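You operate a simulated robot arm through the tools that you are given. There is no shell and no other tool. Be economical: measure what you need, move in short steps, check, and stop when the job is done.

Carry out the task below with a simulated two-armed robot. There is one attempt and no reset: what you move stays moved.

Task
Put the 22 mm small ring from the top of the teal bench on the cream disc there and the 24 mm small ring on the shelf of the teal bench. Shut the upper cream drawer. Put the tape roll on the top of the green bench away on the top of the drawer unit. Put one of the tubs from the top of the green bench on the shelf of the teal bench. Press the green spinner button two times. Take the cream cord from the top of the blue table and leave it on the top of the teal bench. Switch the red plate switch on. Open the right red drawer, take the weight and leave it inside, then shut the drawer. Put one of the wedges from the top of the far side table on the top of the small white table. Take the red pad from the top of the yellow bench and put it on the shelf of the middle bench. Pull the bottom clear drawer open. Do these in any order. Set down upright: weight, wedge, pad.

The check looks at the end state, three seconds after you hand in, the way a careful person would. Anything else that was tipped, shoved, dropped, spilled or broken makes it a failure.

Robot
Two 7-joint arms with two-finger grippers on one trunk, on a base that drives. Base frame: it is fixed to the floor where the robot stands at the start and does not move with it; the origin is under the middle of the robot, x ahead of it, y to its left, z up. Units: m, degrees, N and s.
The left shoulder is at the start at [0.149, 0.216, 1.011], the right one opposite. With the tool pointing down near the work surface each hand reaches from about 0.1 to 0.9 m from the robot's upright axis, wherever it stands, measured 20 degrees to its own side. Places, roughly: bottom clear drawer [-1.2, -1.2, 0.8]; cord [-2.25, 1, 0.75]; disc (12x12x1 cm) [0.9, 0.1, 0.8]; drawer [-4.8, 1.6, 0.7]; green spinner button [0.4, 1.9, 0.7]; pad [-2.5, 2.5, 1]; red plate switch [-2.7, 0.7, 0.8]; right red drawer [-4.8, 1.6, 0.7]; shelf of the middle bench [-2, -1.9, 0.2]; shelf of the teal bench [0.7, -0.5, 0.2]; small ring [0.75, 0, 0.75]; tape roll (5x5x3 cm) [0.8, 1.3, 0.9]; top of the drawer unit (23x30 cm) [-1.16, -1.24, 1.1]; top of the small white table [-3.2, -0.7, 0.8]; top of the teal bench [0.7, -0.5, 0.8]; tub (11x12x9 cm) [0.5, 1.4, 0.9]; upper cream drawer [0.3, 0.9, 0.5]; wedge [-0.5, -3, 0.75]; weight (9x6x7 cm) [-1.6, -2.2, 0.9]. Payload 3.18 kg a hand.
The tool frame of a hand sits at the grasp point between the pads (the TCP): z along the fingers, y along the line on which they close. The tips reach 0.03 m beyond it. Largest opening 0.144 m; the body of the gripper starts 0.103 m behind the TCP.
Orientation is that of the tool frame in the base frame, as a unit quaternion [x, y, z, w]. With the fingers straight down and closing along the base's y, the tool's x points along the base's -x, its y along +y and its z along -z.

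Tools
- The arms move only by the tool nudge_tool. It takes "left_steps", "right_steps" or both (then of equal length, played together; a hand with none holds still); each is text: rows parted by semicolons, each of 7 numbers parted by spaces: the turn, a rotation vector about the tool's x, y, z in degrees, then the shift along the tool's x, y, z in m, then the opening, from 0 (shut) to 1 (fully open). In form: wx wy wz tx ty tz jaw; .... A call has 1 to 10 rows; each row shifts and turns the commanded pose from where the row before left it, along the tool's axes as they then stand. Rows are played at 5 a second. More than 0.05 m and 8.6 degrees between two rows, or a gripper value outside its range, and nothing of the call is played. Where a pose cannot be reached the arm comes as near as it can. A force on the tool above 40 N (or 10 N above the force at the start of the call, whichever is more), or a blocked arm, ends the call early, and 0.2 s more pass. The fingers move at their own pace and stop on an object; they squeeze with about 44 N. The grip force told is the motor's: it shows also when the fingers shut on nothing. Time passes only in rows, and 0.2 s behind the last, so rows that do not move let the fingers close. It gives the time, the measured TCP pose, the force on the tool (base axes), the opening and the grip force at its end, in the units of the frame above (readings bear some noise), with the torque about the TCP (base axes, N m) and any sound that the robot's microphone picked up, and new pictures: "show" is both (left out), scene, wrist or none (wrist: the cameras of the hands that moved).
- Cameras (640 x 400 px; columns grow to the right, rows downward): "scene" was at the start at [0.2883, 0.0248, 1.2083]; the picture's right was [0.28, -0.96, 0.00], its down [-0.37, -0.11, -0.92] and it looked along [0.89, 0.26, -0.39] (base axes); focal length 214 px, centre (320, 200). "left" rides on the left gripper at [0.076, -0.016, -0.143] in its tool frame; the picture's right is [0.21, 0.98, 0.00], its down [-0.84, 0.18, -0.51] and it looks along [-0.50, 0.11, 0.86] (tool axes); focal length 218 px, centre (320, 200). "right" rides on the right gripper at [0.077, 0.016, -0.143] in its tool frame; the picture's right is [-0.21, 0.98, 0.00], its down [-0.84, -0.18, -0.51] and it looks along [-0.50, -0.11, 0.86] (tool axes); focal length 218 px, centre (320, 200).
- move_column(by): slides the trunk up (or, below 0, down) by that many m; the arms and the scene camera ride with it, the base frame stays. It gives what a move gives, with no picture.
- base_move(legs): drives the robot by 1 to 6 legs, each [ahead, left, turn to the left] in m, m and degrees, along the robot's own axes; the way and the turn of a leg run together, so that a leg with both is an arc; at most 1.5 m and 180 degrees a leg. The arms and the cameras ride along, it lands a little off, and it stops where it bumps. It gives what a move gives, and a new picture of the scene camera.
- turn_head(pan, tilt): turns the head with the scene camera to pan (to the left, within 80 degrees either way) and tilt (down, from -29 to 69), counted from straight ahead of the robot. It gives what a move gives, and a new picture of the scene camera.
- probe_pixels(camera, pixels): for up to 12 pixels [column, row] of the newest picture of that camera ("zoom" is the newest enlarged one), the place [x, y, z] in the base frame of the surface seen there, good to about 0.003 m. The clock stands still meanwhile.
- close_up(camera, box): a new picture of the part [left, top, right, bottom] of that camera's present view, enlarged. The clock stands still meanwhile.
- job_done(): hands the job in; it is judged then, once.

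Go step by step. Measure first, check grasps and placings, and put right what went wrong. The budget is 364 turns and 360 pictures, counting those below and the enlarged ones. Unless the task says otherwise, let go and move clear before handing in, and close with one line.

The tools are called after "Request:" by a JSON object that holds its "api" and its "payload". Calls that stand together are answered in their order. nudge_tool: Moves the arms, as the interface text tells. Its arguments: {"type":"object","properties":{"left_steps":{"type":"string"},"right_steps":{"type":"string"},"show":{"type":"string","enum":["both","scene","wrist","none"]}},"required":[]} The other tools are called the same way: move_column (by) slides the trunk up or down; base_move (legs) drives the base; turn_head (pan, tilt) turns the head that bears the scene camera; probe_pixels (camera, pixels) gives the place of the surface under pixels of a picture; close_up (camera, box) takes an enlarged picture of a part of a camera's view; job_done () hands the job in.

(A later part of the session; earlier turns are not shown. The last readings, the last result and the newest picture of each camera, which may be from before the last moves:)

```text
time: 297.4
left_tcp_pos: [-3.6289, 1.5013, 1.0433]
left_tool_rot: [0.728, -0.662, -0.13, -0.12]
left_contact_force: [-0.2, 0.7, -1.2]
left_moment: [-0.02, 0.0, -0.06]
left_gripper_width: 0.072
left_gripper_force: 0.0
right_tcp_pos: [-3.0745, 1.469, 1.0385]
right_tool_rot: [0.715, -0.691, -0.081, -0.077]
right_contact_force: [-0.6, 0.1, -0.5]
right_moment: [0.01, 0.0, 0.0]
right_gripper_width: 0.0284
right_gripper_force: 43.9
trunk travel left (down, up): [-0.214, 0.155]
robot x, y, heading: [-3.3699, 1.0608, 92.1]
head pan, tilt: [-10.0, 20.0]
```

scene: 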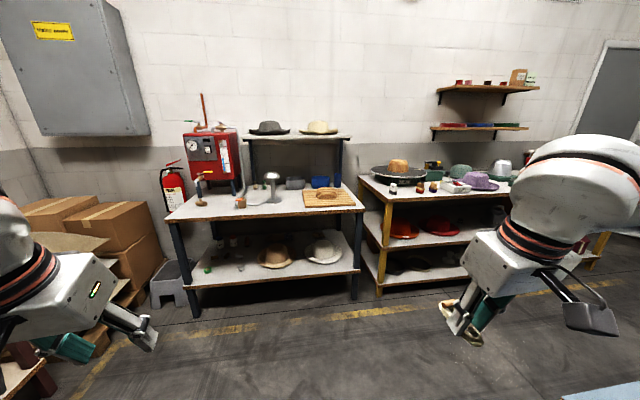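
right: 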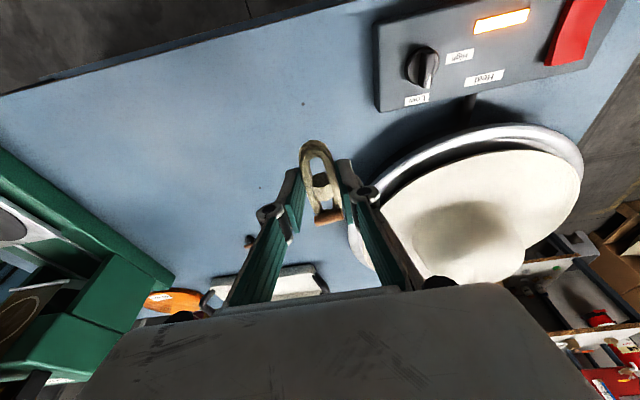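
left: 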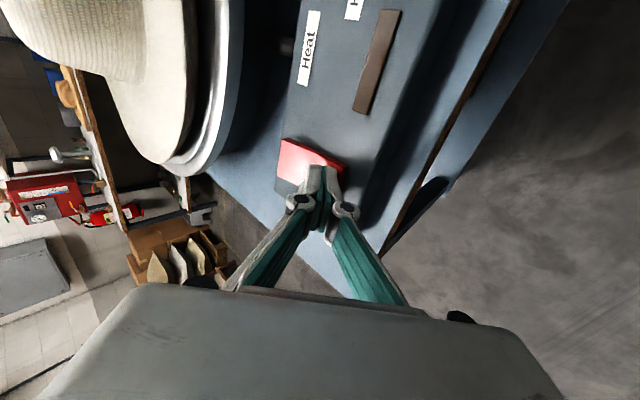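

Continue north 0.75 m, straighten, then strafe right along the corridor in front of the yellow bench.

Request:
{"api": "base_move", "payload": {"legs": [[0.74, 0, -2], [0, -1.1, 0]]}}

Request:
{"api": "turn_head", "payload": {"pan": 10, "tilt": 35}}

```text
time: 311.0
left_tcp_pos: [-2.4971, 2.2141, 1.0438]
left_tool_rot: [0.712, -0.679, -0.127, -0.123]
left_contact_force: [0.2, -0.5, -0.6]
left_moment: [-0.03, -0.02, 0.03]
left_gripper_width: 0.072
left_gripper_force: 0.0
right_tcp_pos: [-1.9449, 2.1575, 1.0393]
right_tool_rot: [-0.699, 0.707, 0.078, 0.08]
right_contact_force: [0.4, 0.4, -0.8]
right_moment: [-0.01, 0.02, -0.02]
right_gripper_width: 0.0287
right_gripper_force: 44.0
trunk travel left (down, up): [-0.214, 0.155]
robot x, y, heading: [-2.2603, 1.7685, 89.6]
head pan, tilt: [-10.0, 20.0]
```

scene: 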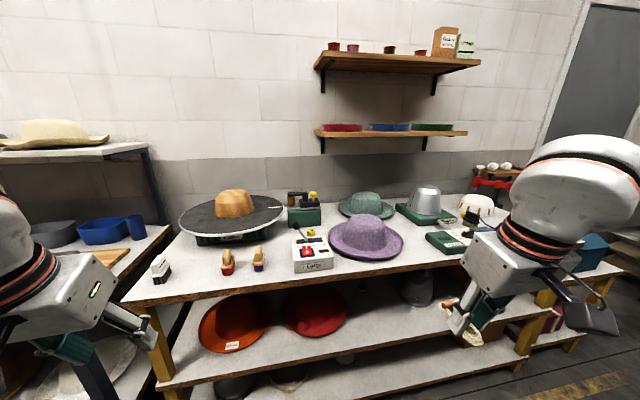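

```text
time: 311.9
left_tcp_pos: [-2.4967, 2.2157, 1.0437]
left_tool_rot: [0.712, -0.679, -0.127, -0.124]
left_contact_force: [0.3, -0.5, 0.6]
left_moment: [0.04, 0.03, 0.02]
left_gripper_width: 0.0721
left_gripper_force: 0.0
right_tcp_pos: [-1.9441, 2.1578, 1.0397]
right_tool_rot: [-0.698, 0.707, 0.079, 0.08]
right_contact_force: [-0.3, 0.3, -0.2]
right_moment: [0.01, 0.0, 0.0]
right_gripper_width: 0.0284
right_gripper_force: 44.2
trunk travel left (down, up): [-0.214, 0.155]
robot x, y, heading: [-2.2598, 1.7672, 89.3]
head pan, tilt: [10.0, 35.0]
```

scene: 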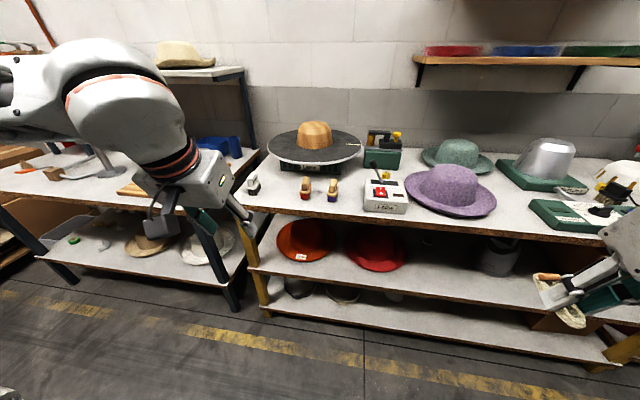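

Request:
{"api": "close_up", "payload": {"camera": "scene", "box": [280, 165, 360, 215]}}

```text
8.00 times, centred on (320, 190) of scene
```

zoom: 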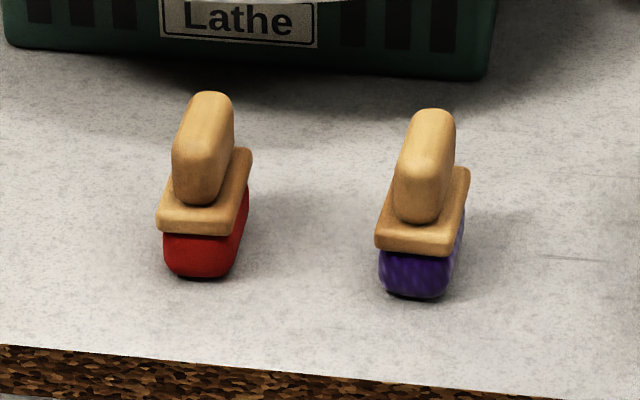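

The red pad is a block with a wooden grip, long in y. Measure it.

Request:
{"api": "probe_pixels", "payload": {"camera": "zoom", "pixels": [[208, 100], [190, 165], [175, 190], [228, 140], [195, 220], [160, 220], [230, 225], [200, 270], [245, 160], [320, 260], [395, 245], [430, 120]]}}

```text
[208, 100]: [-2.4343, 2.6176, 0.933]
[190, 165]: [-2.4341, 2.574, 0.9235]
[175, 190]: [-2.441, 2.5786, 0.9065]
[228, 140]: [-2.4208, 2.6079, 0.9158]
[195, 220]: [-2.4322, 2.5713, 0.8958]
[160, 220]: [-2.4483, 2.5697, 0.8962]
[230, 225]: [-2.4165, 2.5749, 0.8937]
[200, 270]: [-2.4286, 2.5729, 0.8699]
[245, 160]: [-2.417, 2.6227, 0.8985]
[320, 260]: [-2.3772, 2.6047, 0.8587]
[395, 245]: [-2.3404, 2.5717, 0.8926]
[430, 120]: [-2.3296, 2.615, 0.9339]
```

Red pad centre (-2.432,2.597), grip from z 0.90 to 0.933. Drive 0.15 forward and move the left hand above it.

Request:
{"api": "base_move", "payload": {"legs": [[0.15, 0, 0.5]]}}

Request:
{"api": "nudge_tool", "payload": {"left_steps": "0 0 0 -0.0345 -0.015 0.0223 0.4;0 0 0 -0.0345 -0.015 0.0223 0.4;0 0 0 -0.0345 -0.015 0.0223 0.4;0 0 0 -0.0345 -0.015 0.0223 0.4;0 0 0 -0.0345 -0.015 0.0223 0.4;0 0 0 0 0 0 0.4", "show": "wrist"}}

```text
time: 313.2
left_tcp_pos: [-2.5002, 2.3629, 1.0441]
left_tool_rot: [0.715, -0.677, -0.127, -0.122]
left_contact_force: [0.0, 0.8, 0.3]
left_moment: [-0.03, 0.01, 0.02]
left_gripper_width: 0.072
left_gripper_force: 0.3
right_tcp_pos: [-1.9468, 2.3111, 1.0376]
right_tool_rot: [-0.702, 0.704, 0.079, 0.079]
right_contact_force: [0.3, 0.6, 0.1]
right_moment: [-0.04, -0.01, 0.03]
right_gripper_width: 0.0283
right_gripper_force: 43.8
trunk travel left (down, up): [-0.214, 0.155]
robot x, y, heading: [-2.2578, 1.9162, 89.8]
head pan, tilt: [10.0, 35.0]
```

scene: 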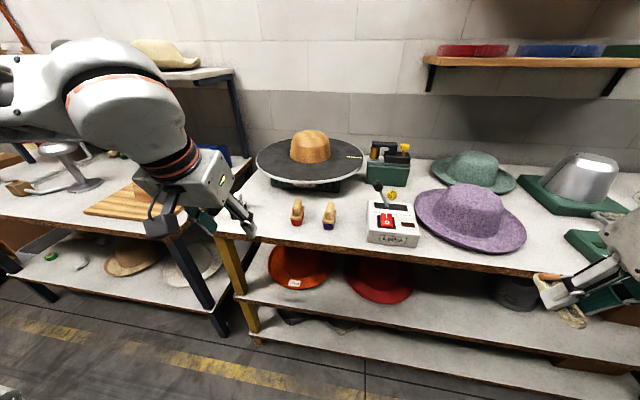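

```text
time: 314.6
left_tcp_pos: [-2.4398, 2.5646, 1.0039]
left_tool_rot: [0.714, -0.677, -0.128, -0.123]
left_contact_force: [-1.1, -0.2, -0.6]
left_moment: [0.0, -0.01, 0.01]
left_gripper_width: 0.0573
left_gripper_force: 0.0
right_tcp_pos: [-1.9484, 2.3096, 1.0389]
right_tool_rot: [-0.701, 0.704, 0.079, 0.08]
right_contact_force: [-0.7, 0.2, -0.5]
right_moment: [-0.01, -0.03, -0.01]
right_gripper_width: 0.0286
right_gripper_force: 43.9
trunk travel left (down, up): [-0.214, 0.155]
robot x, y, heading: [-2.2546, 1.9124, 89.4]
head pan, tilt: [10.0, 35.0]
```

left: 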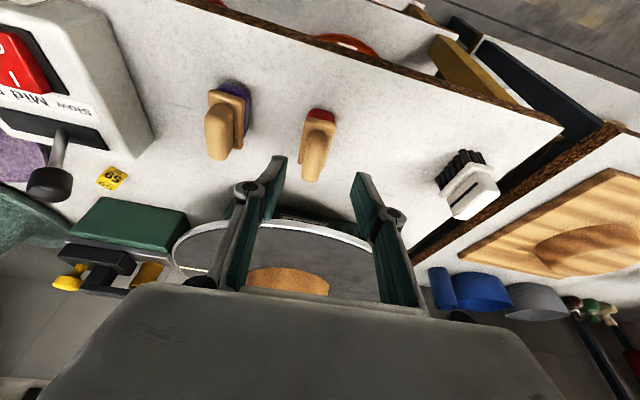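

Request:
{"api": "probe_pixels", "payload": {"camera": "left", "pixels": [[315, 140], [308, 155], [324, 158], [310, 178], [318, 135], [318, 118]]}}

```text
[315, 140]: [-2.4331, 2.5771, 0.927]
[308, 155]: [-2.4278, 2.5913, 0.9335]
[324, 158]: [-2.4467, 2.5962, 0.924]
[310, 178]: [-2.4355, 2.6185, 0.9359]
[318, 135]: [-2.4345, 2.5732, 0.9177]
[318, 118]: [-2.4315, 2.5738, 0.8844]
```

Request:
{"api": "nudge_tool", "payload": {"left_steps": "0 0 0 0 -0.0017 0.0235 0.4;0 0 0 0 -0.0017 0.0235 0.4;0 0 0 0 -0.0017 0.0235 0.4;0 0 0 0 0 0 0.4;0 0 0 0 0 0 0.1;0 0 0 0 0 0 0;0 0 0 0 0 0 0", "show": "wrist"}}

```text
time: 316.2
left_tcp_pos: [-2.4299, 2.5912, 0.9346]
left_tool_rot: [0.715, -0.677, -0.128, -0.123]
left_contact_force: [-0.7, -0.3, -0.1]
left_moment: [0.05, -0.02, -0.01]
left_gripper_width: 0.0211
left_gripper_force: 44.0
right_tcp_pos: [-1.9485, 2.3101, 1.0383]
right_tool_rot: [-0.701, 0.704, 0.079, 0.079]
right_contact_force: [-0.5, 0.3, -0.3]
right_moment: [-0.01, -0.01, -0.01]
right_gripper_width: 0.0282
right_gripper_force: 44.1
trunk travel left (down, up): [-0.214, 0.155]
robot x, y, heading: [-2.2579, 1.9155, 89.8]
head pan, tilt: [10.0, 35.0]
```

left: 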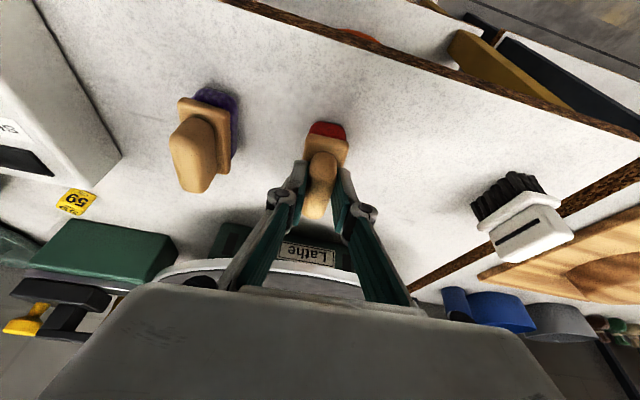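

Pad gripped (0.021). Lift and back off from the bench.

Request:
{"api": "nudge_tool", "payload": {"left_steps": "0 0 0 -0.014 0 -0.0375 0;0 0 0 -0.0157 0 -0.042 0;0 0 0 -0.0157 0 -0.042 0;0 0 0 0.03 0 -0.011 0;0 0 0 0.03 0 -0.011 0;0 0 0 0.03 0 -0.011 0;0 0 0 0 0 0 0", "show": "wrist"}}

Request:
{"api": "base_move", "payload": {"legs": [[-0.15, 0, 0], [0, -1.3, 0]]}}

```text
time: 317.8
left_tcp_pos: [-2.4264, 2.4982, 1.0618]
left_tool_rot: [0.715, -0.676, -0.128, -0.123]
left_contact_force: [-0.1, 0.2, -1.4]
left_moment: [-0.03, 0.02, -0.02]
left_gripper_width: 0.0213
left_gripper_force: 44.4
right_tcp_pos: [-1.9474, 2.3103, 1.0375]
right_tool_rot: [-0.701, 0.704, 0.078, 0.08]
right_contact_force: [-0.8, 0.8, 0.5]
right_moment: [0.01, -0.06, 0.01]
right_gripper_width: 0.0284
right_gripper_force: 44.0
trunk travel left (down, up): [-0.214, 0.155]
robot x, y, heading: [-2.2606, 1.9161, 89.7]
head pan, tilt: [10.0, 35.0]
```

left: 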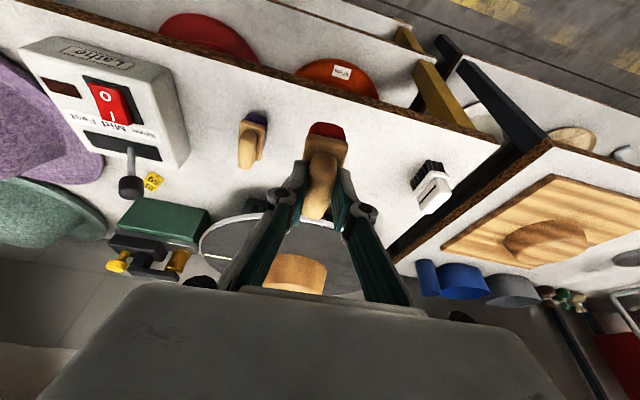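

```text
time: 330.4
left_tcp_pos: [-1.1284, 2.3455, 1.0634]
left_tool_rot: [0.718, -0.673, -0.127, -0.123]
left_contact_force: [-0.1, -0.5, -1.7]
left_moment: [0.01, -0.03, 0.01]
left_gripper_width: 0.0212
left_gripper_force: 44.2
right_tcp_pos: [-0.6463, 2.164, 1.0386]
right_tool_rot: [0.704, -0.701, -0.079, -0.079]
right_contact_force: [0.0, -0.5, -0.2]
right_moment: [0.03, -0.02, -0.02]
right_gripper_width: 0.0282
right_gripper_force: 44.3
trunk travel left (down, up): [-0.214, 0.155]
robot x, y, heading: [-0.9579, 1.763, 90.4]
head pan, tilt: [10.0, 35.0]
```

scene: 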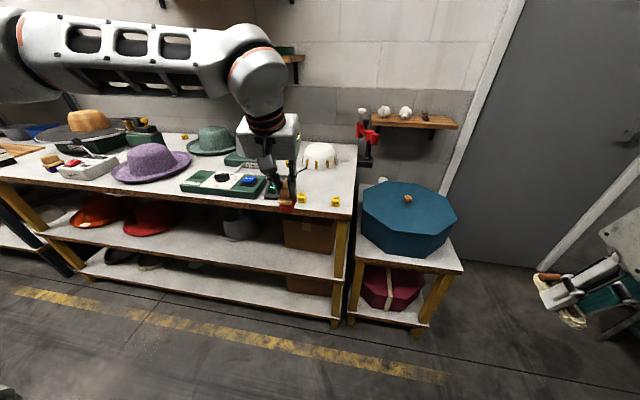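

Pad still held. Move clear, turn right to face +x, and strafe south to the teal bench.

Request:
{"api": "base_move", "payload": {"legs": [[-0.3, -0.25, 0], [0, 0, -90], [0, -1.2, 0], [0, -0.4, 0]]}}

Request:
{"api": "turn_head", "payload": {"pan": -10, "tilt": 35}}

```text
time: 350.9
left_tcp_pos: [-0.1271, 0.0372, 1.0613]
left_tool_rot: [-0.025, 0.984, 0.003, 0.178]
left_contact_force: [0.6, 0.5, -1.4]
left_moment: [0.02, 0.05, -0.01]
left_gripper_width: 0.021
left_gripper_force: 43.7
right_tcp_pos: [-0.3173, -0.4421, 1.039]
right_tool_rot: [0.003, 0.994, 0.0, 0.112]
right_contact_force: [-1.4, -0.2, 0.1]
right_moment: [0.01, 0.01, -0.01]
right_gripper_width: 0.0285
right_gripper_force: 43.9
trunk travel left (down, up): [-0.214, 0.155]
robot x, y, heading: [-0.7093, -0.1255, -0.6]
head pan, tilt: [10.0, 35.0]
```

scene: 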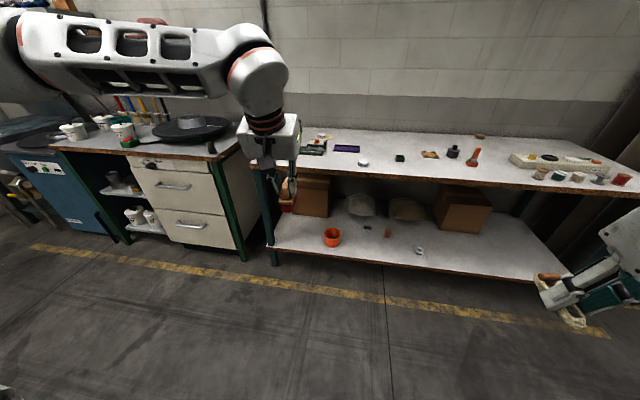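

```text
time: 351.7
left_tcp_pos: [-0.1275, 0.0384, 1.0619]
left_tool_rot: [-0.026, 0.984, 0.003, 0.177]
left_contact_force: [0.7, -0.1, -0.8]
left_moment: [0.0, 0.04, -0.01]
left_gripper_width: 0.0212
left_gripper_force: 44.1
right_tcp_pos: [-0.3158, -0.4404, 1.039]
right_tool_rot: [0.003, 0.994, 0.0, 0.111]
right_contact_force: [0.1, -0.2, -0.2]
right_moment: [-0.01, -0.03, 0.0]
right_gripper_width: 0.0286
right_gripper_force: 44.0
trunk travel left (down, up): [-0.214, 0.155]
robot x, y, heading: [-0.706, -0.1275, -0.2]
head pan, tilt: [-10.0, 35.0]
```

scene: 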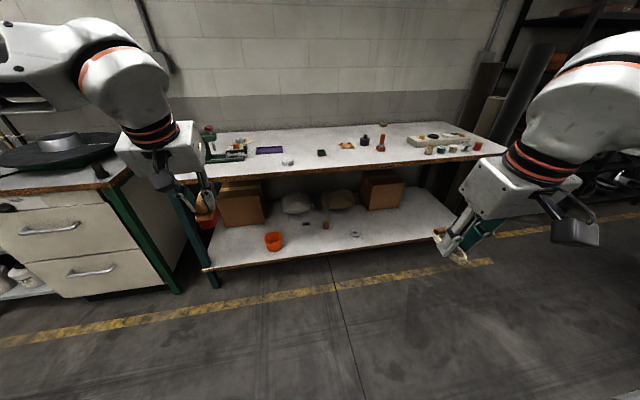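

Drive forward to place the cord on the front of the teal bench.

Request:
{"api": "base_move", "payload": {"legs": [[0.6, 0, 0]]}}

Request:
{"api": "close_up", "payload": {"camera": "right", "box": [0, 0, 640, 400]}}

```text
time: 355.1
left_tcp_pos: [0.4711, 0.0287, 1.0632]
left_tool_rot: [-0.023, 0.984, 0.003, 0.177]
left_contact_force: [-0.2, -0.7, -1.0]
left_moment: [0.03, 0.02, 0.0]
left_gripper_width: 0.0214
left_gripper_force: 43.9
right_tcp_pos: [0.2791, -0.4474, 1.0382]
right_tool_rot: [0.005, 0.994, -0.002, 0.112]
right_contact_force: [0.4, 0.4, -0.3]
right_moment: [-0.02, 0.02, 0.01]
right_gripper_width: 0.0287
right_gripper_force: 44.1
trunk travel left (down, up): [-0.214, 0.155]
robot x, y, heading: [-0.1139, -0.1328, -0.9]
head pan, tilt: [-10.0, 35.0]
```

scene: 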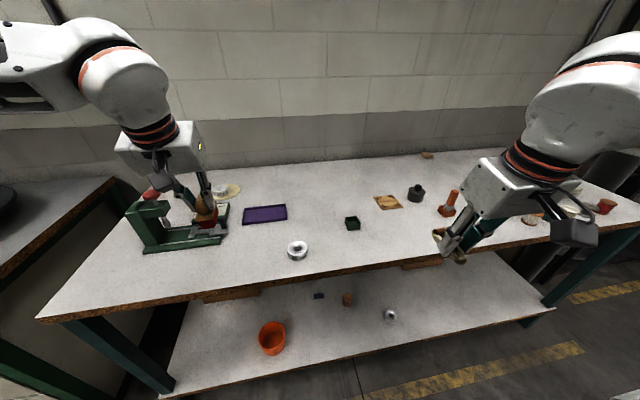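

```text
1.00 times, centred on (320, 200) of right (not enlarged: the box is as wide or as high as the picture)
```

zoom: 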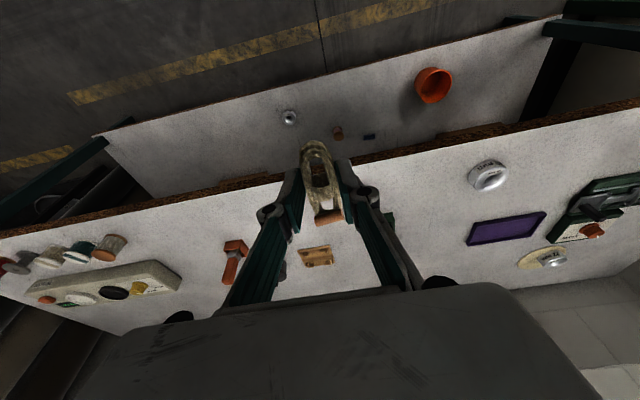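

Move over the free spot (0.51,-0.50) and lower.

Request:
{"api": "nudge_tool", "payload": {"right_steps": "0 0 0 -0.0303 -0.0088 0.0254 0;0 0 0 -0.0303 -0.0088 0.0254 0;0 0 0 -0.0303 -0.0088 0.0254 0;0 0 0 -0.0303 -0.0088 0.0254 0;0 0 0 -0.0303 -0.0088 0.0254 0;0 0 0 -0.0303 -0.0088 0.0254 0;0 0 0 0 0 0 0", "show": "wrist"}}

```text
time: 356.7
left_tcp_pos: [0.4691, 0.0282, 1.0638]
left_tool_rot: [-0.024, 0.984, 0.003, 0.177]
left_contact_force: [-0.2, -0.5, -0.9]
left_moment: [0.0, 0.01, 0.01]
left_gripper_width: 0.0213
left_gripper_force: 44.3
right_tcp_pos: [0.4888, -0.5045, 0.9312]
right_tool_rot: [0.005, 0.994, -0.001, 0.113]
right_contact_force: [-0.5, -0.4, -0.4]
right_moment: [0.01, -0.02, -0.01]
right_gripper_width: 0.0288
right_gripper_force: 44.2
trunk travel left (down, up): [-0.214, 0.155]
robot x, y, heading: [-0.1121, -0.1317, -0.6]
head pan, tilt: [-10.0, 35.0]
```

right: 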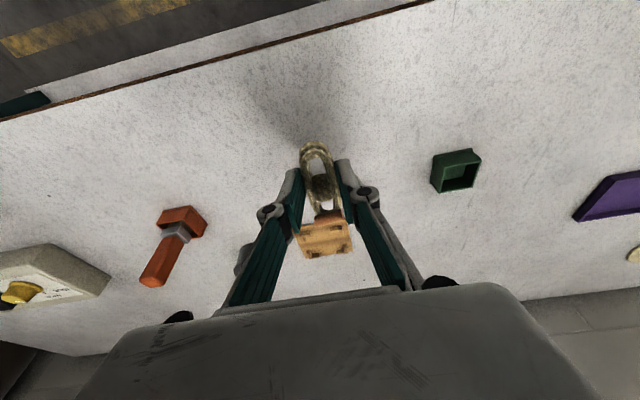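

Request:
{"api": "nudge_tool", "payload": {"right_steps": "0 0 0 0.0056 0 0.0244 0;0 0 0 0.0045 0 0.0195 0;0 0 0 0.0018 0 0.0078 0;0 0 0 0 0 0 0", "show": "none"}}

```text
time: 357.7
left_tcp_pos: [0.4702, 0.0277, 1.0613]
left_tool_rot: [-0.024, 0.984, 0.002, 0.177]
left_contact_force: [-0.2, -0.1, -1.1]
left_moment: [0.04, 0.02, 0.0]
left_gripper_width: 0.0214
left_gripper_force: 44.4
right_tcp_pos: [0.4895, -0.5036, 0.8773]
right_tool_rot: [0.005, 0.994, -0.001, 0.111]
right_contact_force: [-0.4, 0.1, -0.1]
right_moment: [0.02, 0.02, 0.02]
right_gripper_width: 0.0285
right_gripper_force: 44.5
trunk travel left (down, up): [-0.214, 0.155]
robot x, y, heading: [-0.1138, -0.1367, -0.7]
head pan, tilt: [-10.0, 35.0]
```

Request:
{"api": "nudge_tool", "payload": {"right_steps": "0 0 0 0.0005 0 0.002 0;0 0 0 0 0 0 0;0 0 0 0 0 0 0.3;0 0 0 0 0 0 0.4;0 0 0 -0.0067 0 -0.029 0.4;0 0 0 -0.009 0 -0.039 0.4;0 0 0 -0.009 0 -0.039 0.4;0 0 0 -0.009 0 -0.039 0.4;0 0 0 0 0 0 0.4", "show": "wrist"}}

```text
time: 359.7
left_tcp_pos: [0.4705, 0.0286, 1.062]
left_tool_rot: [-0.024, 0.984, 0.003, 0.177]
left_contact_force: [-0.7, -0.4, -0.7]
left_moment: [0.03, 0.02, -0.01]
left_gripper_width: 0.021
left_gripper_force: 43.8
right_tcp_pos: [0.4907, -0.5017, 1.0233]
right_tool_rot: [0.005, 0.994, 0.0, 0.112]
right_contact_force: [0.9, 0.3, -0.2]
right_moment: [0.01, -0.04, 0.01]
right_gripper_width: 0.0576
right_gripper_force: 0.0
trunk travel left (down, up): [-0.214, 0.155]
robot x, y, heading: [-0.1129, -0.1327, -0.7]
head pan, tilt: [-10.0, 35.0]
```

right: 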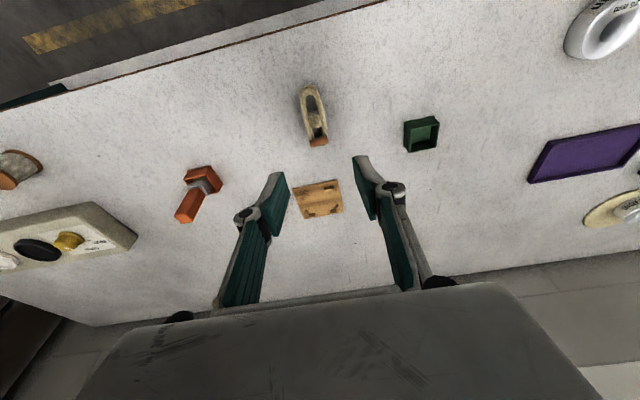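

Cord is on the teal bench. Back off, and look at the middle bench from its east end.

Request:
{"api": "base_move", "payload": {"legs": [[-0.6, 0, 0.7], [0, 0, -90]]}}

Request:
{"api": "turn_head", "payload": {"pan": -10, "tilt": 20}}

```text
time: 366.9
left_tcp_pos: [-0.5311, -0.7082, 1.0626]
left_tool_rot: [0.67, 0.721, -0.122, 0.129]
left_contact_force: [-0.1, 0.6, -0.8]
left_moment: [0.06, 0.01, -0.01]
left_gripper_width: 0.0212
left_gripper_force: 43.4
right_tcp_pos: [-1.0614, -0.7413, 1.023]
right_tool_rot: [0.698, 0.708, -0.078, 0.079]
right_contact_force: [0.8, -0.6, 0.0]
right_moment: [0.0, -0.03, 0.0]
right_gripper_width: 0.0575
right_gripper_force: 0.0
trunk travel left (down, up): [-0.214, 0.155]
robot x, y, heading: [-0.7094, -0.131, -89.1]
head pan, tilt: [-10.0, 35.0]
```

scene: 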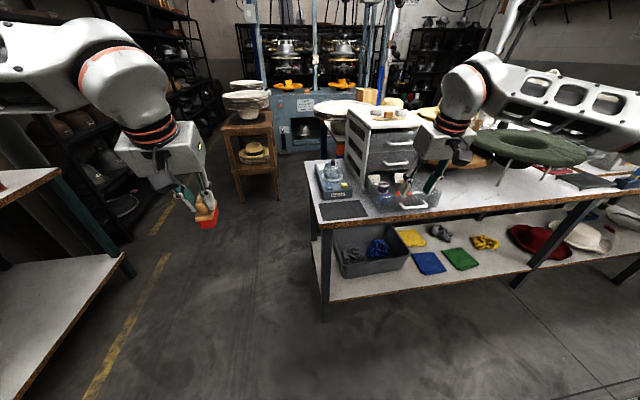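

```text
time: 367.6
left_tcp_pos: [-0.5318, -0.7082, 1.0627]
left_tool_rot: [0.67, 0.72, -0.123, 0.129]
left_contact_force: [-0.2, -0.9, -1.3]
left_moment: [0.02, -0.02, -0.04]
left_gripper_width: 0.0212
left_gripper_force: 44.2
right_tcp_pos: [-1.0607, -0.7411, 1.0243]
right_tool_rot: [0.698, 0.708, -0.078, 0.08]
right_contact_force: [-0.2, -0.4, 0.6]
right_moment: [-0.01, -0.01, 0.03]
right_gripper_width: 0.0576
right_gripper_force: 0.0
trunk travel left (down, up): [-0.214, 0.155]
robot x, y, heading: [-0.7126, -0.1292, -89.6]
head pan, tilt: [-10.0, 20.0]
```

scene: 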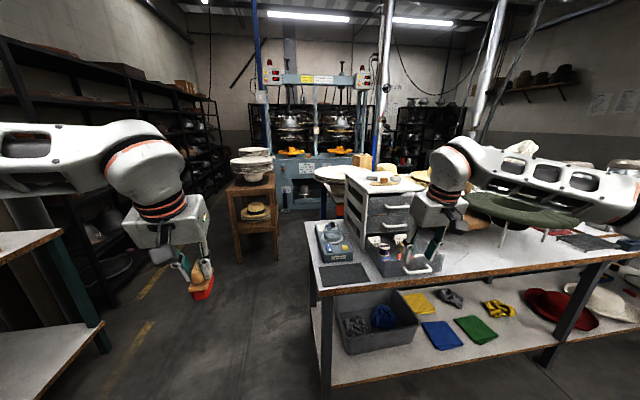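

Request:
{"api": "probe_pixels", "payload": {"camera": "scene", "pixels": [[250, 187], [255, 177], [250, 215], [305, 225], [320, 290], [345, 180], [335, 200], [320, 310], [290, 200], [380, 380]]}}

Request:
{"api": "close_up", "payload": {"camera": "scene", "box": [210, 110, 370, 270]}}

```text
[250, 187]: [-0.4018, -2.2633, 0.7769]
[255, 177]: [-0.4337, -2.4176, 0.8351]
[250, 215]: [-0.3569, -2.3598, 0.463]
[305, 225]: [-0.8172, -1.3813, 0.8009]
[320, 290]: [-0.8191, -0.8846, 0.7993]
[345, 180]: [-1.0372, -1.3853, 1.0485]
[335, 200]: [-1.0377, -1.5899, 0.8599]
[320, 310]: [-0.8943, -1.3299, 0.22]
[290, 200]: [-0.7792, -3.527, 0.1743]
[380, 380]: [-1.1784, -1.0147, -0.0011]
```

```text
2.50 times, centred on (290, 190) of scene
```

zoom: 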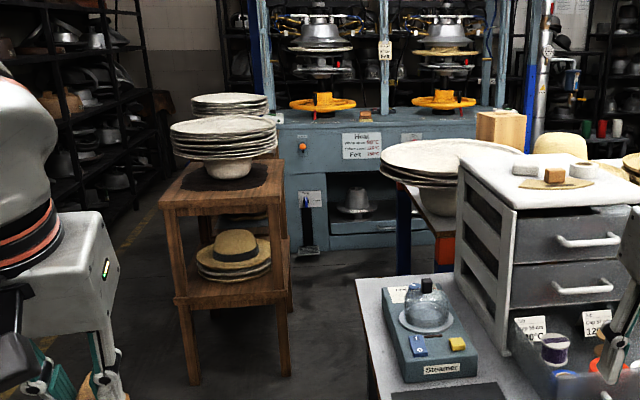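

Two wooden side tables stand there, the far one behind the near. Measure the passages.

Request:
{"api": "probe_pixels", "payload": {"camera": "zoom", "pixels": [[165, 212], [280, 196], [276, 160], [188, 370], [285, 365], [240, 160], [400, 240], [405, 180], [130, 190], [60, 300], [440, 230], [340, 290]]}}

```text
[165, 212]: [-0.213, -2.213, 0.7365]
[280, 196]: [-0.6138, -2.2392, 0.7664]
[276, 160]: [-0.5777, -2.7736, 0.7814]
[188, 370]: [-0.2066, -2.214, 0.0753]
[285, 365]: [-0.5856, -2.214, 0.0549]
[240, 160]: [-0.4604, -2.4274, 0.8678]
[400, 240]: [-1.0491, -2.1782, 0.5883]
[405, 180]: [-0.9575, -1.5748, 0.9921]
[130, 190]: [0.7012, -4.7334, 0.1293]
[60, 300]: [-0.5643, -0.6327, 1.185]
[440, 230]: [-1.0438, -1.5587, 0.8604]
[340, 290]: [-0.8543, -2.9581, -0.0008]
```

Gap between near stool and the middle bench is only ~0.4 m. Drive closer to look for a way in.

Request:
{"api": "base_move", "payload": {"legs": [[0, 0.35, -0.5], [0.9, 0, 0]]}}

Request:
{"api": "turn_head", "payload": {"pan": 0, "tilt": 30}}

Request:
{"api": "turn_head", "payload": {"pan": -60, "tilt": 25}}

```text
time: 375.8
left_tcp_pos: [-0.2102, -1.6447, 1.0619]
left_tool_rot: [0.682, 0.709, -0.123, 0.127]
left_contact_force: [0.0, 0.0, -0.6]
left_moment: [0.04, 0.0, 0.02]
left_gripper_width: 0.0212
left_gripper_force: 43.8
right_tcp_pos: [-0.7422, -1.6603, 1.0256]
right_tool_rot: [0.71, 0.695, -0.08, 0.078]
right_contact_force: [-0.9, 0.6, -0.2]
right_moment: [0.01, -0.01, 0.04]
right_gripper_width: 0.0573
right_gripper_force: 0.0
trunk travel left (down, up): [-0.214, 0.155]
robot x, y, heading: [-0.372, -1.0602, -91.2]
head pan, tilt: [-10.0, 20.0]
```

scene: 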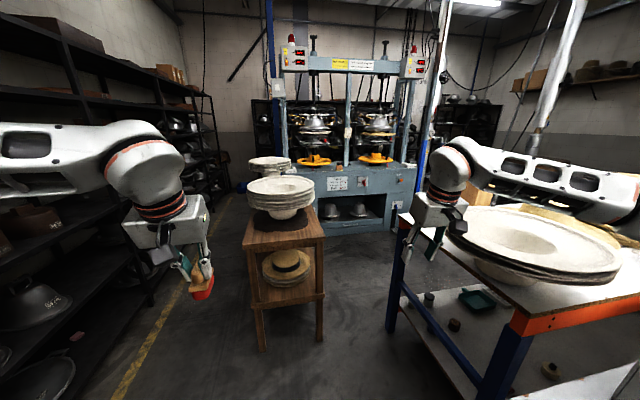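

```text
time: 376.5
left_tcp_pos: [-0.212, -1.6452, 1.0625]
left_tool_rot: [0.683, 0.709, -0.124, 0.127]
left_contact_force: [0.3, -0.1, -0.9]
left_moment: [0.01, -0.04, 0.04]
left_gripper_width: 0.0211
left_gripper_force: 44.3
right_tcp_pos: [-0.7415, -1.6596, 1.0239]
right_tool_rot: [0.71, 0.695, -0.079, 0.077]
right_contact_force: [1.0, -0.3, 0.5]
right_moment: [0.0, -0.03, 0.0]
right_gripper_width: 0.0576
right_gripper_force: 0.0
trunk travel left (down, up): [-0.214, 0.155]
robot x, y, heading: [-0.3705, -1.0629, -91.7]
head pan, tilt: [0.0, 30.0]
```

scene: 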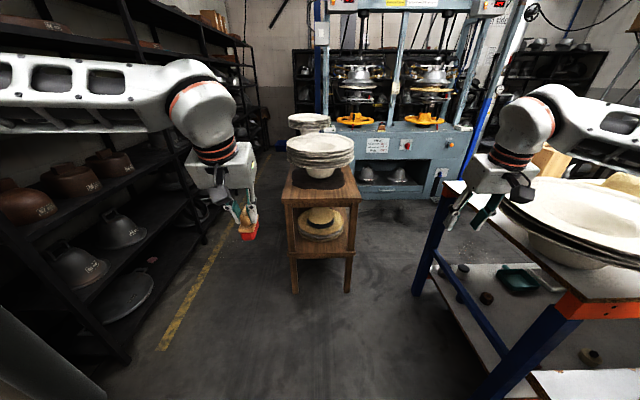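

```text
time: 377.8
left_tcp_pos: [-0.2121, -1.6449, 1.0625]
left_tool_rot: [0.682, 0.709, -0.124, 0.126]
left_contact_force: [-0.1, 0.1, -1.5]
left_moment: [0.04, -0.02, 0.02]
left_gripper_width: 0.0214
left_gripper_force: 44.3
right_tcp_pos: [-0.7409, -1.6597, 1.0239]
right_tool_rot: [0.71, 0.696, -0.08, 0.078]
right_contact_force: [-0.5, 0.2, -0.4]
right_moment: [0.02, -0.01, -0.01]
right_gripper_width: 0.0576
right_gripper_force: 0.1
trunk travel left (down, up): [-0.214, 0.155]
robot x, y, heading: [-0.3701, -1.0558, -91.1]
head pan, tilt: [-60.0, 25.0]
```

scene: 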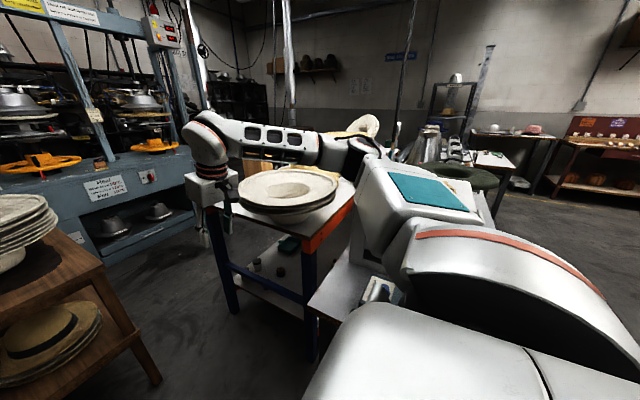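

The middle bench (blue legs, orange rail) has its shelf open at the east end. Measure bench, press and rack faces.

Request:
{"api": "probe_pixels", "payload": {"camera": "scene", "pixels": [[310, 250], [215, 210], [235, 305], [300, 300], [250, 270], [290, 280], [80, 280], [180, 210], [345, 195], [265, 340]]}}

Request:
{"api": "turn_head", "payload": {"pan": 0, "tilt": 45}}

```text
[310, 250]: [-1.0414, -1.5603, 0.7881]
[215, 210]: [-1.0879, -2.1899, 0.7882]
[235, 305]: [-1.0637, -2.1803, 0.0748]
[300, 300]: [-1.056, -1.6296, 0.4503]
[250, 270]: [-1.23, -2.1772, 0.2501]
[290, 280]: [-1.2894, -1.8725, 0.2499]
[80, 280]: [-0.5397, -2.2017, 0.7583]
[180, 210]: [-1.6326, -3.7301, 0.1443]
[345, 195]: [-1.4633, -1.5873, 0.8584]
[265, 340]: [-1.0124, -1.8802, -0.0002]
```

```text
time: 379.1
left_tcp_pos: [-0.2121, -1.6445, 1.0628]
left_tool_rot: [0.682, 0.709, -0.124, 0.127]
left_contact_force: [-0.1, -0.8, -0.8]
left_moment: [0.02, 0.03, -0.02]
left_gripper_width: 0.0209
left_gripper_force: 43.6
right_tcp_pos: [-0.7408, -1.6603, 1.023]
right_tool_rot: [0.71, 0.695, -0.079, 0.078]
right_contact_force: [0.4, 0.2, 0.1]
right_moment: [0.0, 0.0, 0.01]
right_gripper_width: 0.0579
right_gripper_force: 0.0
trunk travel left (down, up): [-0.214, 0.155]
robot x, y, heading: [-0.3709, -1.0634, -91.4]
head pan, tilt: [0.0, 45.0]
```

scene: 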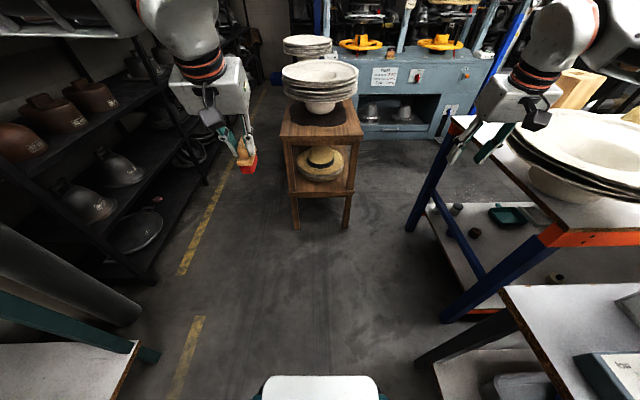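

Request:
{"api": "probe_pixels", "payload": {"camera": "scene", "pixels": [[150, 275], [205, 180], [205, 200], [285, 130], [295, 215], [265, 95], [320, 385], [345, 215], [500, 215], [470, 232], [557, 278], [456, 208]]}}

```text
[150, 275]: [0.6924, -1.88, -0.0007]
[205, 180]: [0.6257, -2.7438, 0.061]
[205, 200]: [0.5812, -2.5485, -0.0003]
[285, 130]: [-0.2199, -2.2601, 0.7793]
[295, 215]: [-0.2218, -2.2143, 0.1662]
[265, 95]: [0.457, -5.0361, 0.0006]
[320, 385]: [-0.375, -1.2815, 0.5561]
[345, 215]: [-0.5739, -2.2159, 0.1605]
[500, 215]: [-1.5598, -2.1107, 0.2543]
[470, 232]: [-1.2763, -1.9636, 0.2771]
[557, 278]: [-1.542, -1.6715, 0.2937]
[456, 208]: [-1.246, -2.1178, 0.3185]
```

The middle bench spans y −1.56…−2.19; the south aisle (to the press) is ~1.1 m wide and is best entered from the west. I'll go back and drive west along the corridor.

Request:
{"api": "base_move", "payload": {"legs": [[-1.15, 0, 1.3], [0, -1.4, 0], [0, -0.8, 0]]}}

Request:
{"api": "turn_head", "payload": {"pan": -40, "tilt": 25}}

```text
time: 403.9
left_tcp_pos: [-2.3827, -0.5199, 1.062]
left_tool_rot: [0.674, 0.717, -0.122, 0.128]
left_contact_force: [0.1, 0.2, -0.6]
left_moment: [0.01, -0.03, 0.03]
left_gripper_width: 0.0211
left_gripper_force: 44.0
right_tcp_pos: [-2.9133, -0.5493, 1.0231]
right_tool_rot: [0.702, 0.703, -0.079, 0.079]
right_contact_force: [-0.4, 0.1, 0.0]
right_moment: [0.01, 0.01, -0.05]
right_gripper_width: 0.0573
right_gripper_force: 0.1
trunk travel left (down, up): [-0.214, 0.155]
robot x, y, heading: [-2.552, 0.0614, -89.8]
head pan, tilt: [0.0, 45.0]
```

scene: 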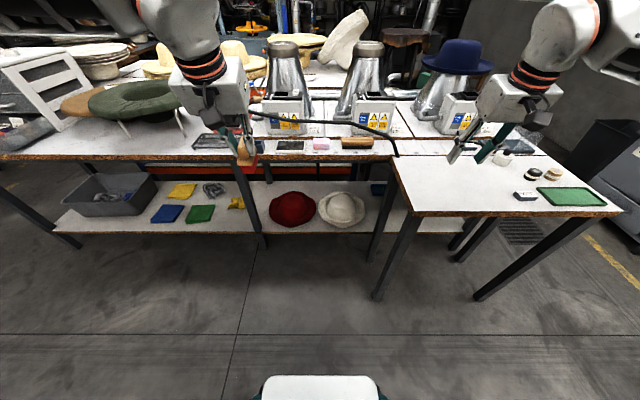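

```text
time: 405.0
left_tcp_pos: [-2.3839, -0.5217, 1.0631]
left_tool_rot: [0.674, 0.717, -0.122, 0.127]
left_contact_force: [0.5, 0.4, -1.4]
left_moment: [0.04, 0.0, -0.04]
left_gripper_width: 0.0213
left_gripper_force: 43.8
right_tcp_pos: [-2.9123, -0.5485, 1.0232]
right_tool_rot: [0.702, 0.703, -0.078, 0.079]
right_contact_force: [-0.5, 0.4, -0.8]
right_moment: [-0.03, -0.02, -0.02]
right_gripper_width: 0.0575
right_gripper_force: 0.1
trunk travel left (down, up): [-0.214, 0.155]
robot x, y, heading: [-2.5541, 0.0622, -89.6]
head pan, tilt: [-40.0, 25.0]
```

scene: 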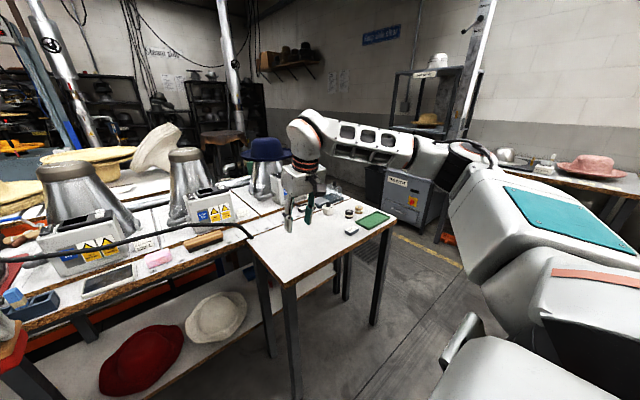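

Request:
{"api": "probe_pixels", "payload": {"camera": "scene", "pixels": [[290, 283], [392, 222], [340, 205], [375, 218], [352, 230], [385, 205], [410, 240], [440, 240], [380, 240], [340, 250], [300, 240], [355, 170]]}}

```text
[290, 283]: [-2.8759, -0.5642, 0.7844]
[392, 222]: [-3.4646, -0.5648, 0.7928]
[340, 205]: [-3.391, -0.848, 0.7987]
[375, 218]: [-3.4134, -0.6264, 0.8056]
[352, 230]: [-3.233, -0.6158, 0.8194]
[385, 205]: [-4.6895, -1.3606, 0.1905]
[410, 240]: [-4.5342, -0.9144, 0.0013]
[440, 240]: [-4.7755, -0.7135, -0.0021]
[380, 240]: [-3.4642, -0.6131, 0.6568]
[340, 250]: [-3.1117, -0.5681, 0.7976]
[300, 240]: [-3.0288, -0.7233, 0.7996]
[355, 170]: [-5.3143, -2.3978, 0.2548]
```

Small white table spans x −2.88…−3.47; west of it is a 1.2 m passage. Drive there and look south.

Request:
{"api": "base_move", "payload": {"legs": [[0, -1.5, 0], [0.9, 0, 0]]}}

Request:
{"api": "turn_head", "payload": {"pan": 15, "tilt": 25}}

```text
time: 422.8
left_tcp_pos: [-3.848, -1.5038, 1.0625]
left_tool_rot: [0.669, 0.722, -0.122, 0.129]
left_contact_force: [-0.1, 0.5, -1.9]
left_moment: [0.05, -0.04, 0.01]
left_gripper_width: 0.0211
left_gripper_force: 43.9
right_tcp_pos: [-4.3763, -1.5397, 1.0235]
right_tool_rot: [0.697, 0.708, -0.078, 0.079]
right_contact_force: [-0.3, 1.0, -0.3]
right_moment: [0.04, -0.01, 0.0]
right_gripper_width: 0.0574
right_gripper_force: 0.1
trunk travel left (down, up): [-0.214, 0.155]
robot x, y, heading: [-4.0287, -0.9242, -89.0]
head pan, tilt: [-40.0, 25.0]
```

scene: 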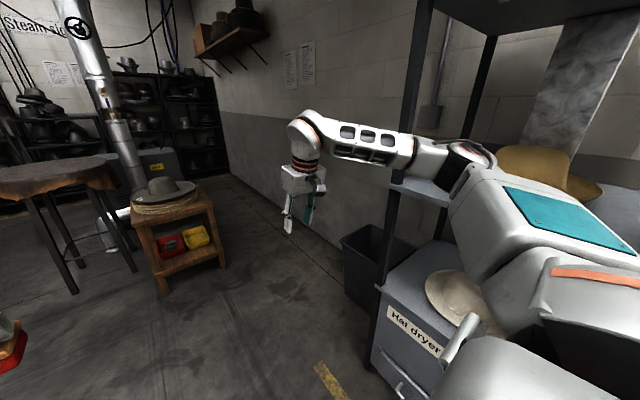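

```text
time: 424.1
left_tcp_pos: [-3.8474, -1.5042, 1.0621]
left_tool_rot: [0.669, 0.722, -0.122, 0.129]
left_contact_force: [-0.3, 0.4, -1.3]
left_moment: [-0.01, -0.04, 0.01]
left_gripper_width: 0.0213
left_gripper_force: 44.0
right_tcp_pos: [-4.3775, -1.5392, 1.0236]
right_tool_rot: [0.697, 0.708, -0.078, 0.079]
right_contact_force: [0.3, -0.6, -0.4]
right_moment: [0.0, 0.0, -0.01]
right_gripper_width: 0.0573
right_gripper_force: 0.1
trunk travel left (down, up): [-0.214, 0.155]
robot x, y, heading: [-4.0274, -0.9224, -88.9]
head pan, tilt: [15.0, 25.0]
```

scene: 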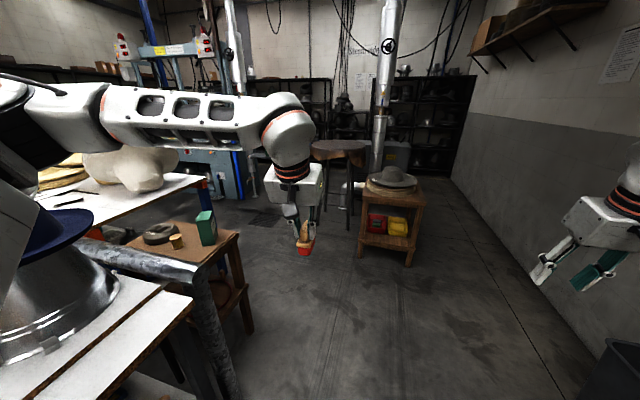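

Request:
{"api": "probe_pixels", "payload": {"camera": "scene", "pixels": [[235, 238], [180, 245], [240, 310], [365, 260], [410, 265], [345, 230], [200, 185], [340, 160], [230, 195], [265, 215], [300, 215]]}}

```text
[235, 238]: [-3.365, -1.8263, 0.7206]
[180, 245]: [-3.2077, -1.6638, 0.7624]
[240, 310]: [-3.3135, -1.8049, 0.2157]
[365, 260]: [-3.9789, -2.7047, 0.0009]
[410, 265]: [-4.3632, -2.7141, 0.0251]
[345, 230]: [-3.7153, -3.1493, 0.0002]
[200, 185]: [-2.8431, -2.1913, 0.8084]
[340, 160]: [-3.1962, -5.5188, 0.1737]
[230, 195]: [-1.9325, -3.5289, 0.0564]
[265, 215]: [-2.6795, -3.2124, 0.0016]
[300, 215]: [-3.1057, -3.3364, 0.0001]
```

Clear path: south along x≈−3.8 to y≈−2.35, then turn east into the aisle.

Request:
{"api": "base_move", "payload": {"legs": [[0.7, 0.1, -1], [0.73, 0.1, 0], [0, 0, 90]]}}

Request:
{"api": "turn_head", "payload": {"pan": 0, "tilt": 25}}

```text
time: 435.3
left_tcp_pos: [-3.2443, -2.1585, 1.0625]
left_tool_rot: [-0.037, 0.984, 0.004, 0.177]
left_contact_force: [0.5, 0.3, -1.2]
left_moment: [0.0, 0.01, 0.01]
left_gripper_width: 0.0211
left_gripper_force: 43.6
right_tcp_pos: [-3.2096, -2.6879, 1.0243]
right_tool_rot: [-0.009, 0.994, 0.001, 0.111]
right_contact_force: [-0.4, -0.2, 0.1]
right_moment: [-0.02, -0.02, -0.01]
right_gripper_width: 0.0577
right_gripper_force: 0.0
trunk travel left (down, up): [-0.214, 0.155]
robot x, y, heading: [-3.8247, -2.3393, 1.0]
head pan, tilt: [15.0, 25.0]
```

scene: 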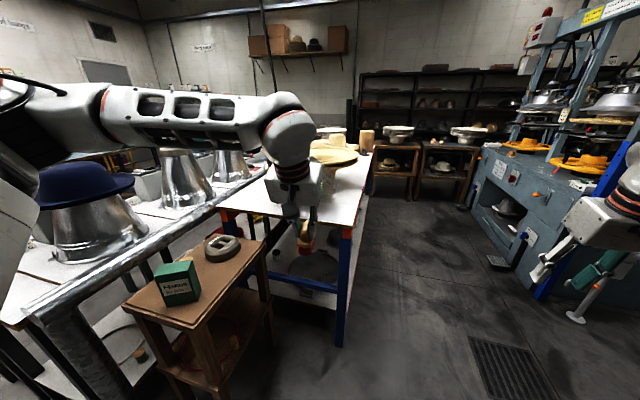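

```text
time: 436.1
left_tcp_pos: [-3.2447, -2.1593, 1.0621]
left_tool_rot: [-0.038, 0.983, 0.006, 0.177]
left_contact_force: [-0.1, -1.2, -2.0]
left_moment: [0.0, 0.05, -0.01]
left_gripper_width: 0.0212
left_gripper_force: 44.4
right_tcp_pos: [-3.2088, -2.6867, 1.0237]
right_tool_rot: [-0.009, 0.994, 0.002, 0.112]
right_contact_force: [1.3, -0.3, -0.4]
right_moment: [0.01, -0.01, -0.01]
right_gripper_width: 0.0575
right_gripper_force: 0.1
trunk travel left (down, up): [-0.214, 0.155]
robot x, y, heading: [-3.8254, -2.3383, 1.0]
head pan, tilt: [0.0, 25.0]
```

scene: 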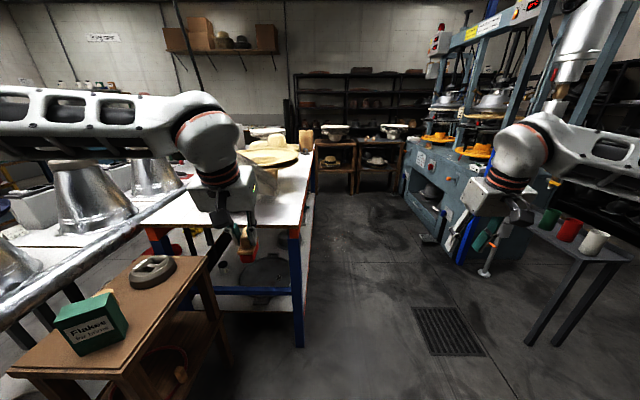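

Request:
{"api": "probe_pixels", "payload": {"camera": "scene", "pixels": [[487, 272], [430, 238], [530, 232], [530, 340], [295, 235], [300, 340], [405, 185], [350, 140], [400, 140], [460, 250]]}}

Request:
{"api": "close_up", "payload": {"camera": "scene", "box": [230, 110, 430, 235]}}

```text
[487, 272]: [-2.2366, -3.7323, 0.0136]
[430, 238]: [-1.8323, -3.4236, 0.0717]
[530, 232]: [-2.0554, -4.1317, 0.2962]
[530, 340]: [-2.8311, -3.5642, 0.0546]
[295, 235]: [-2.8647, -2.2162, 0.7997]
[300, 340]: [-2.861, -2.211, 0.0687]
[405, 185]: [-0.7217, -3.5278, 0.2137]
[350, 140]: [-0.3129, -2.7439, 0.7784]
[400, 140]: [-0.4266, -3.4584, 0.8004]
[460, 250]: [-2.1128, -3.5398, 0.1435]
```

```text
3.20 times, centred on (330, 172) of scene
```

zoom: 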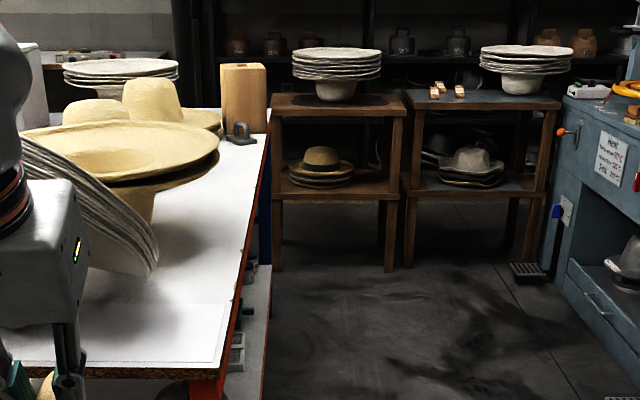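

I can see the orange wedges on the far side table and a dark weight near the bench's east end. Drive along the aisle and turn to face the bench.

Request:
{"api": "base_move", "payload": {"legs": [[0, -0.6, 0], [1.2, 0, -1], [0.7, 0, 0], [0, 0, 90]]}}

Request:
{"api": "turn_head", "payload": {"pan": 0, "tilt": 35}}

```text
time: 438.3
left_tcp_pos: [-3.2407, -2.2842, 1.0614]
left_tool_rot: [-0.035, 0.984, 0.005, 0.176]
left_contact_force: [0.0, -0.1, -1.1]
left_moment: [0.02, -0.01, -0.04]
left_gripper_width: 0.0213
left_gripper_force: 43.8
right_tcp_pos: [-3.2069, -2.8125, 1.0233]
right_tool_rot: [-0.005, 0.994, 0.0, 0.112]
right_contact_force: [0.6, -0.1, 0.9]
right_moment: [0.0, -0.01, 0.0]
right_gripper_width: 0.0577
right_gripper_force: 0.0
trunk travel left (down, up): [-0.214, 0.155]
robot x, y, heading: [-3.8179, -2.46, 0.7]
head pan, tilt: [0.0, 25.0]
stopped in leg 1: the robot was blocked; the commanded pose is now the measured one
```

scene: 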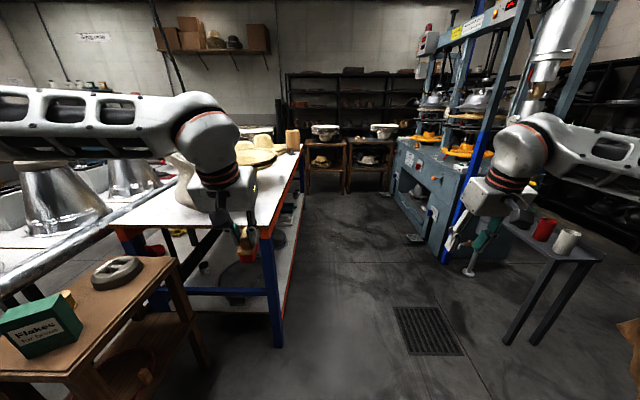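

```text
time: 439.0
left_tcp_pos: [-3.2403, -2.2831, 1.0628]
left_tool_rot: [-0.036, 0.983, 0.005, 0.178]
left_contact_force: [-0.3, -0.5, -0.9]
left_moment: [0.02, 0.04, -0.01]
left_gripper_width: 0.0214
left_gripper_force: 44.4
right_tcp_pos: [-3.2046, -2.8126, 1.0232]
right_tool_rot: [-0.007, 0.994, 0.001, 0.113]
right_contact_force: [0.7, 0.0, 0.5]
right_moment: [-0.04, 0.0, -0.01]
right_gripper_width: 0.0576
right_gripper_force: 0.1
trunk travel left (down, up): [-0.214, 0.155]
robot x, y, heading: [-3.8186, -2.456, 0.6]
head pan, tilt: [0.0, 35.0]
```

scene: 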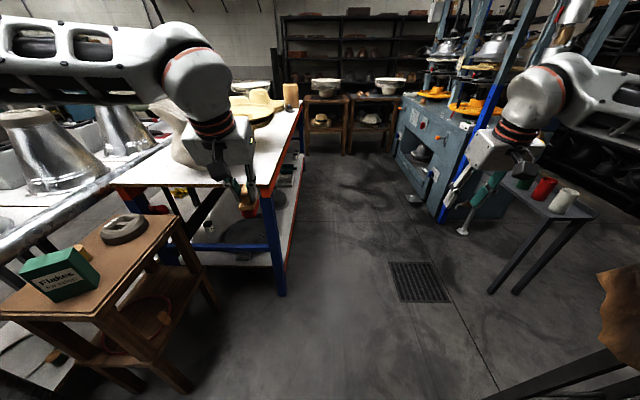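

I bumped something on the right (the side table with the grey hat). Check it was not disturbed.

Request:
{"api": "turn_head", "payload": {"pan": -75, "tilt": 35}}

```text
time: 440.5
left_tcp_pos: [-3.2397, -2.2829, 1.0619]
left_tool_rot: [-0.035, 0.984, 0.005, 0.177]
left_contact_force: [0.2, -0.3, -1.1]
left_moment: [-0.01, 0.01, -0.01]
left_gripper_width: 0.0211
left_gripper_force: 44.0
right_tcp_pos: [-3.2065, -2.8129, 1.024]
right_tool_rot: [-0.007, 0.994, 0.001, 0.113]
right_contact_force: [-0.6, -0.3, -0.8]
right_moment: [0.02, 0.02, -0.02]
right_gripper_width: 0.0575
right_gripper_force: 0.0
trunk travel left (down, up): [-0.214, 0.155]
robot x, y, heading: [-3.8182, -2.4585, 0.7]
head pan, tilt: [-75.0, 35.0]
```

scene: 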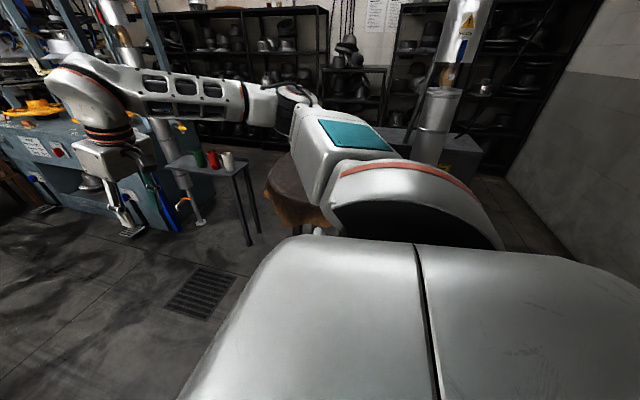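

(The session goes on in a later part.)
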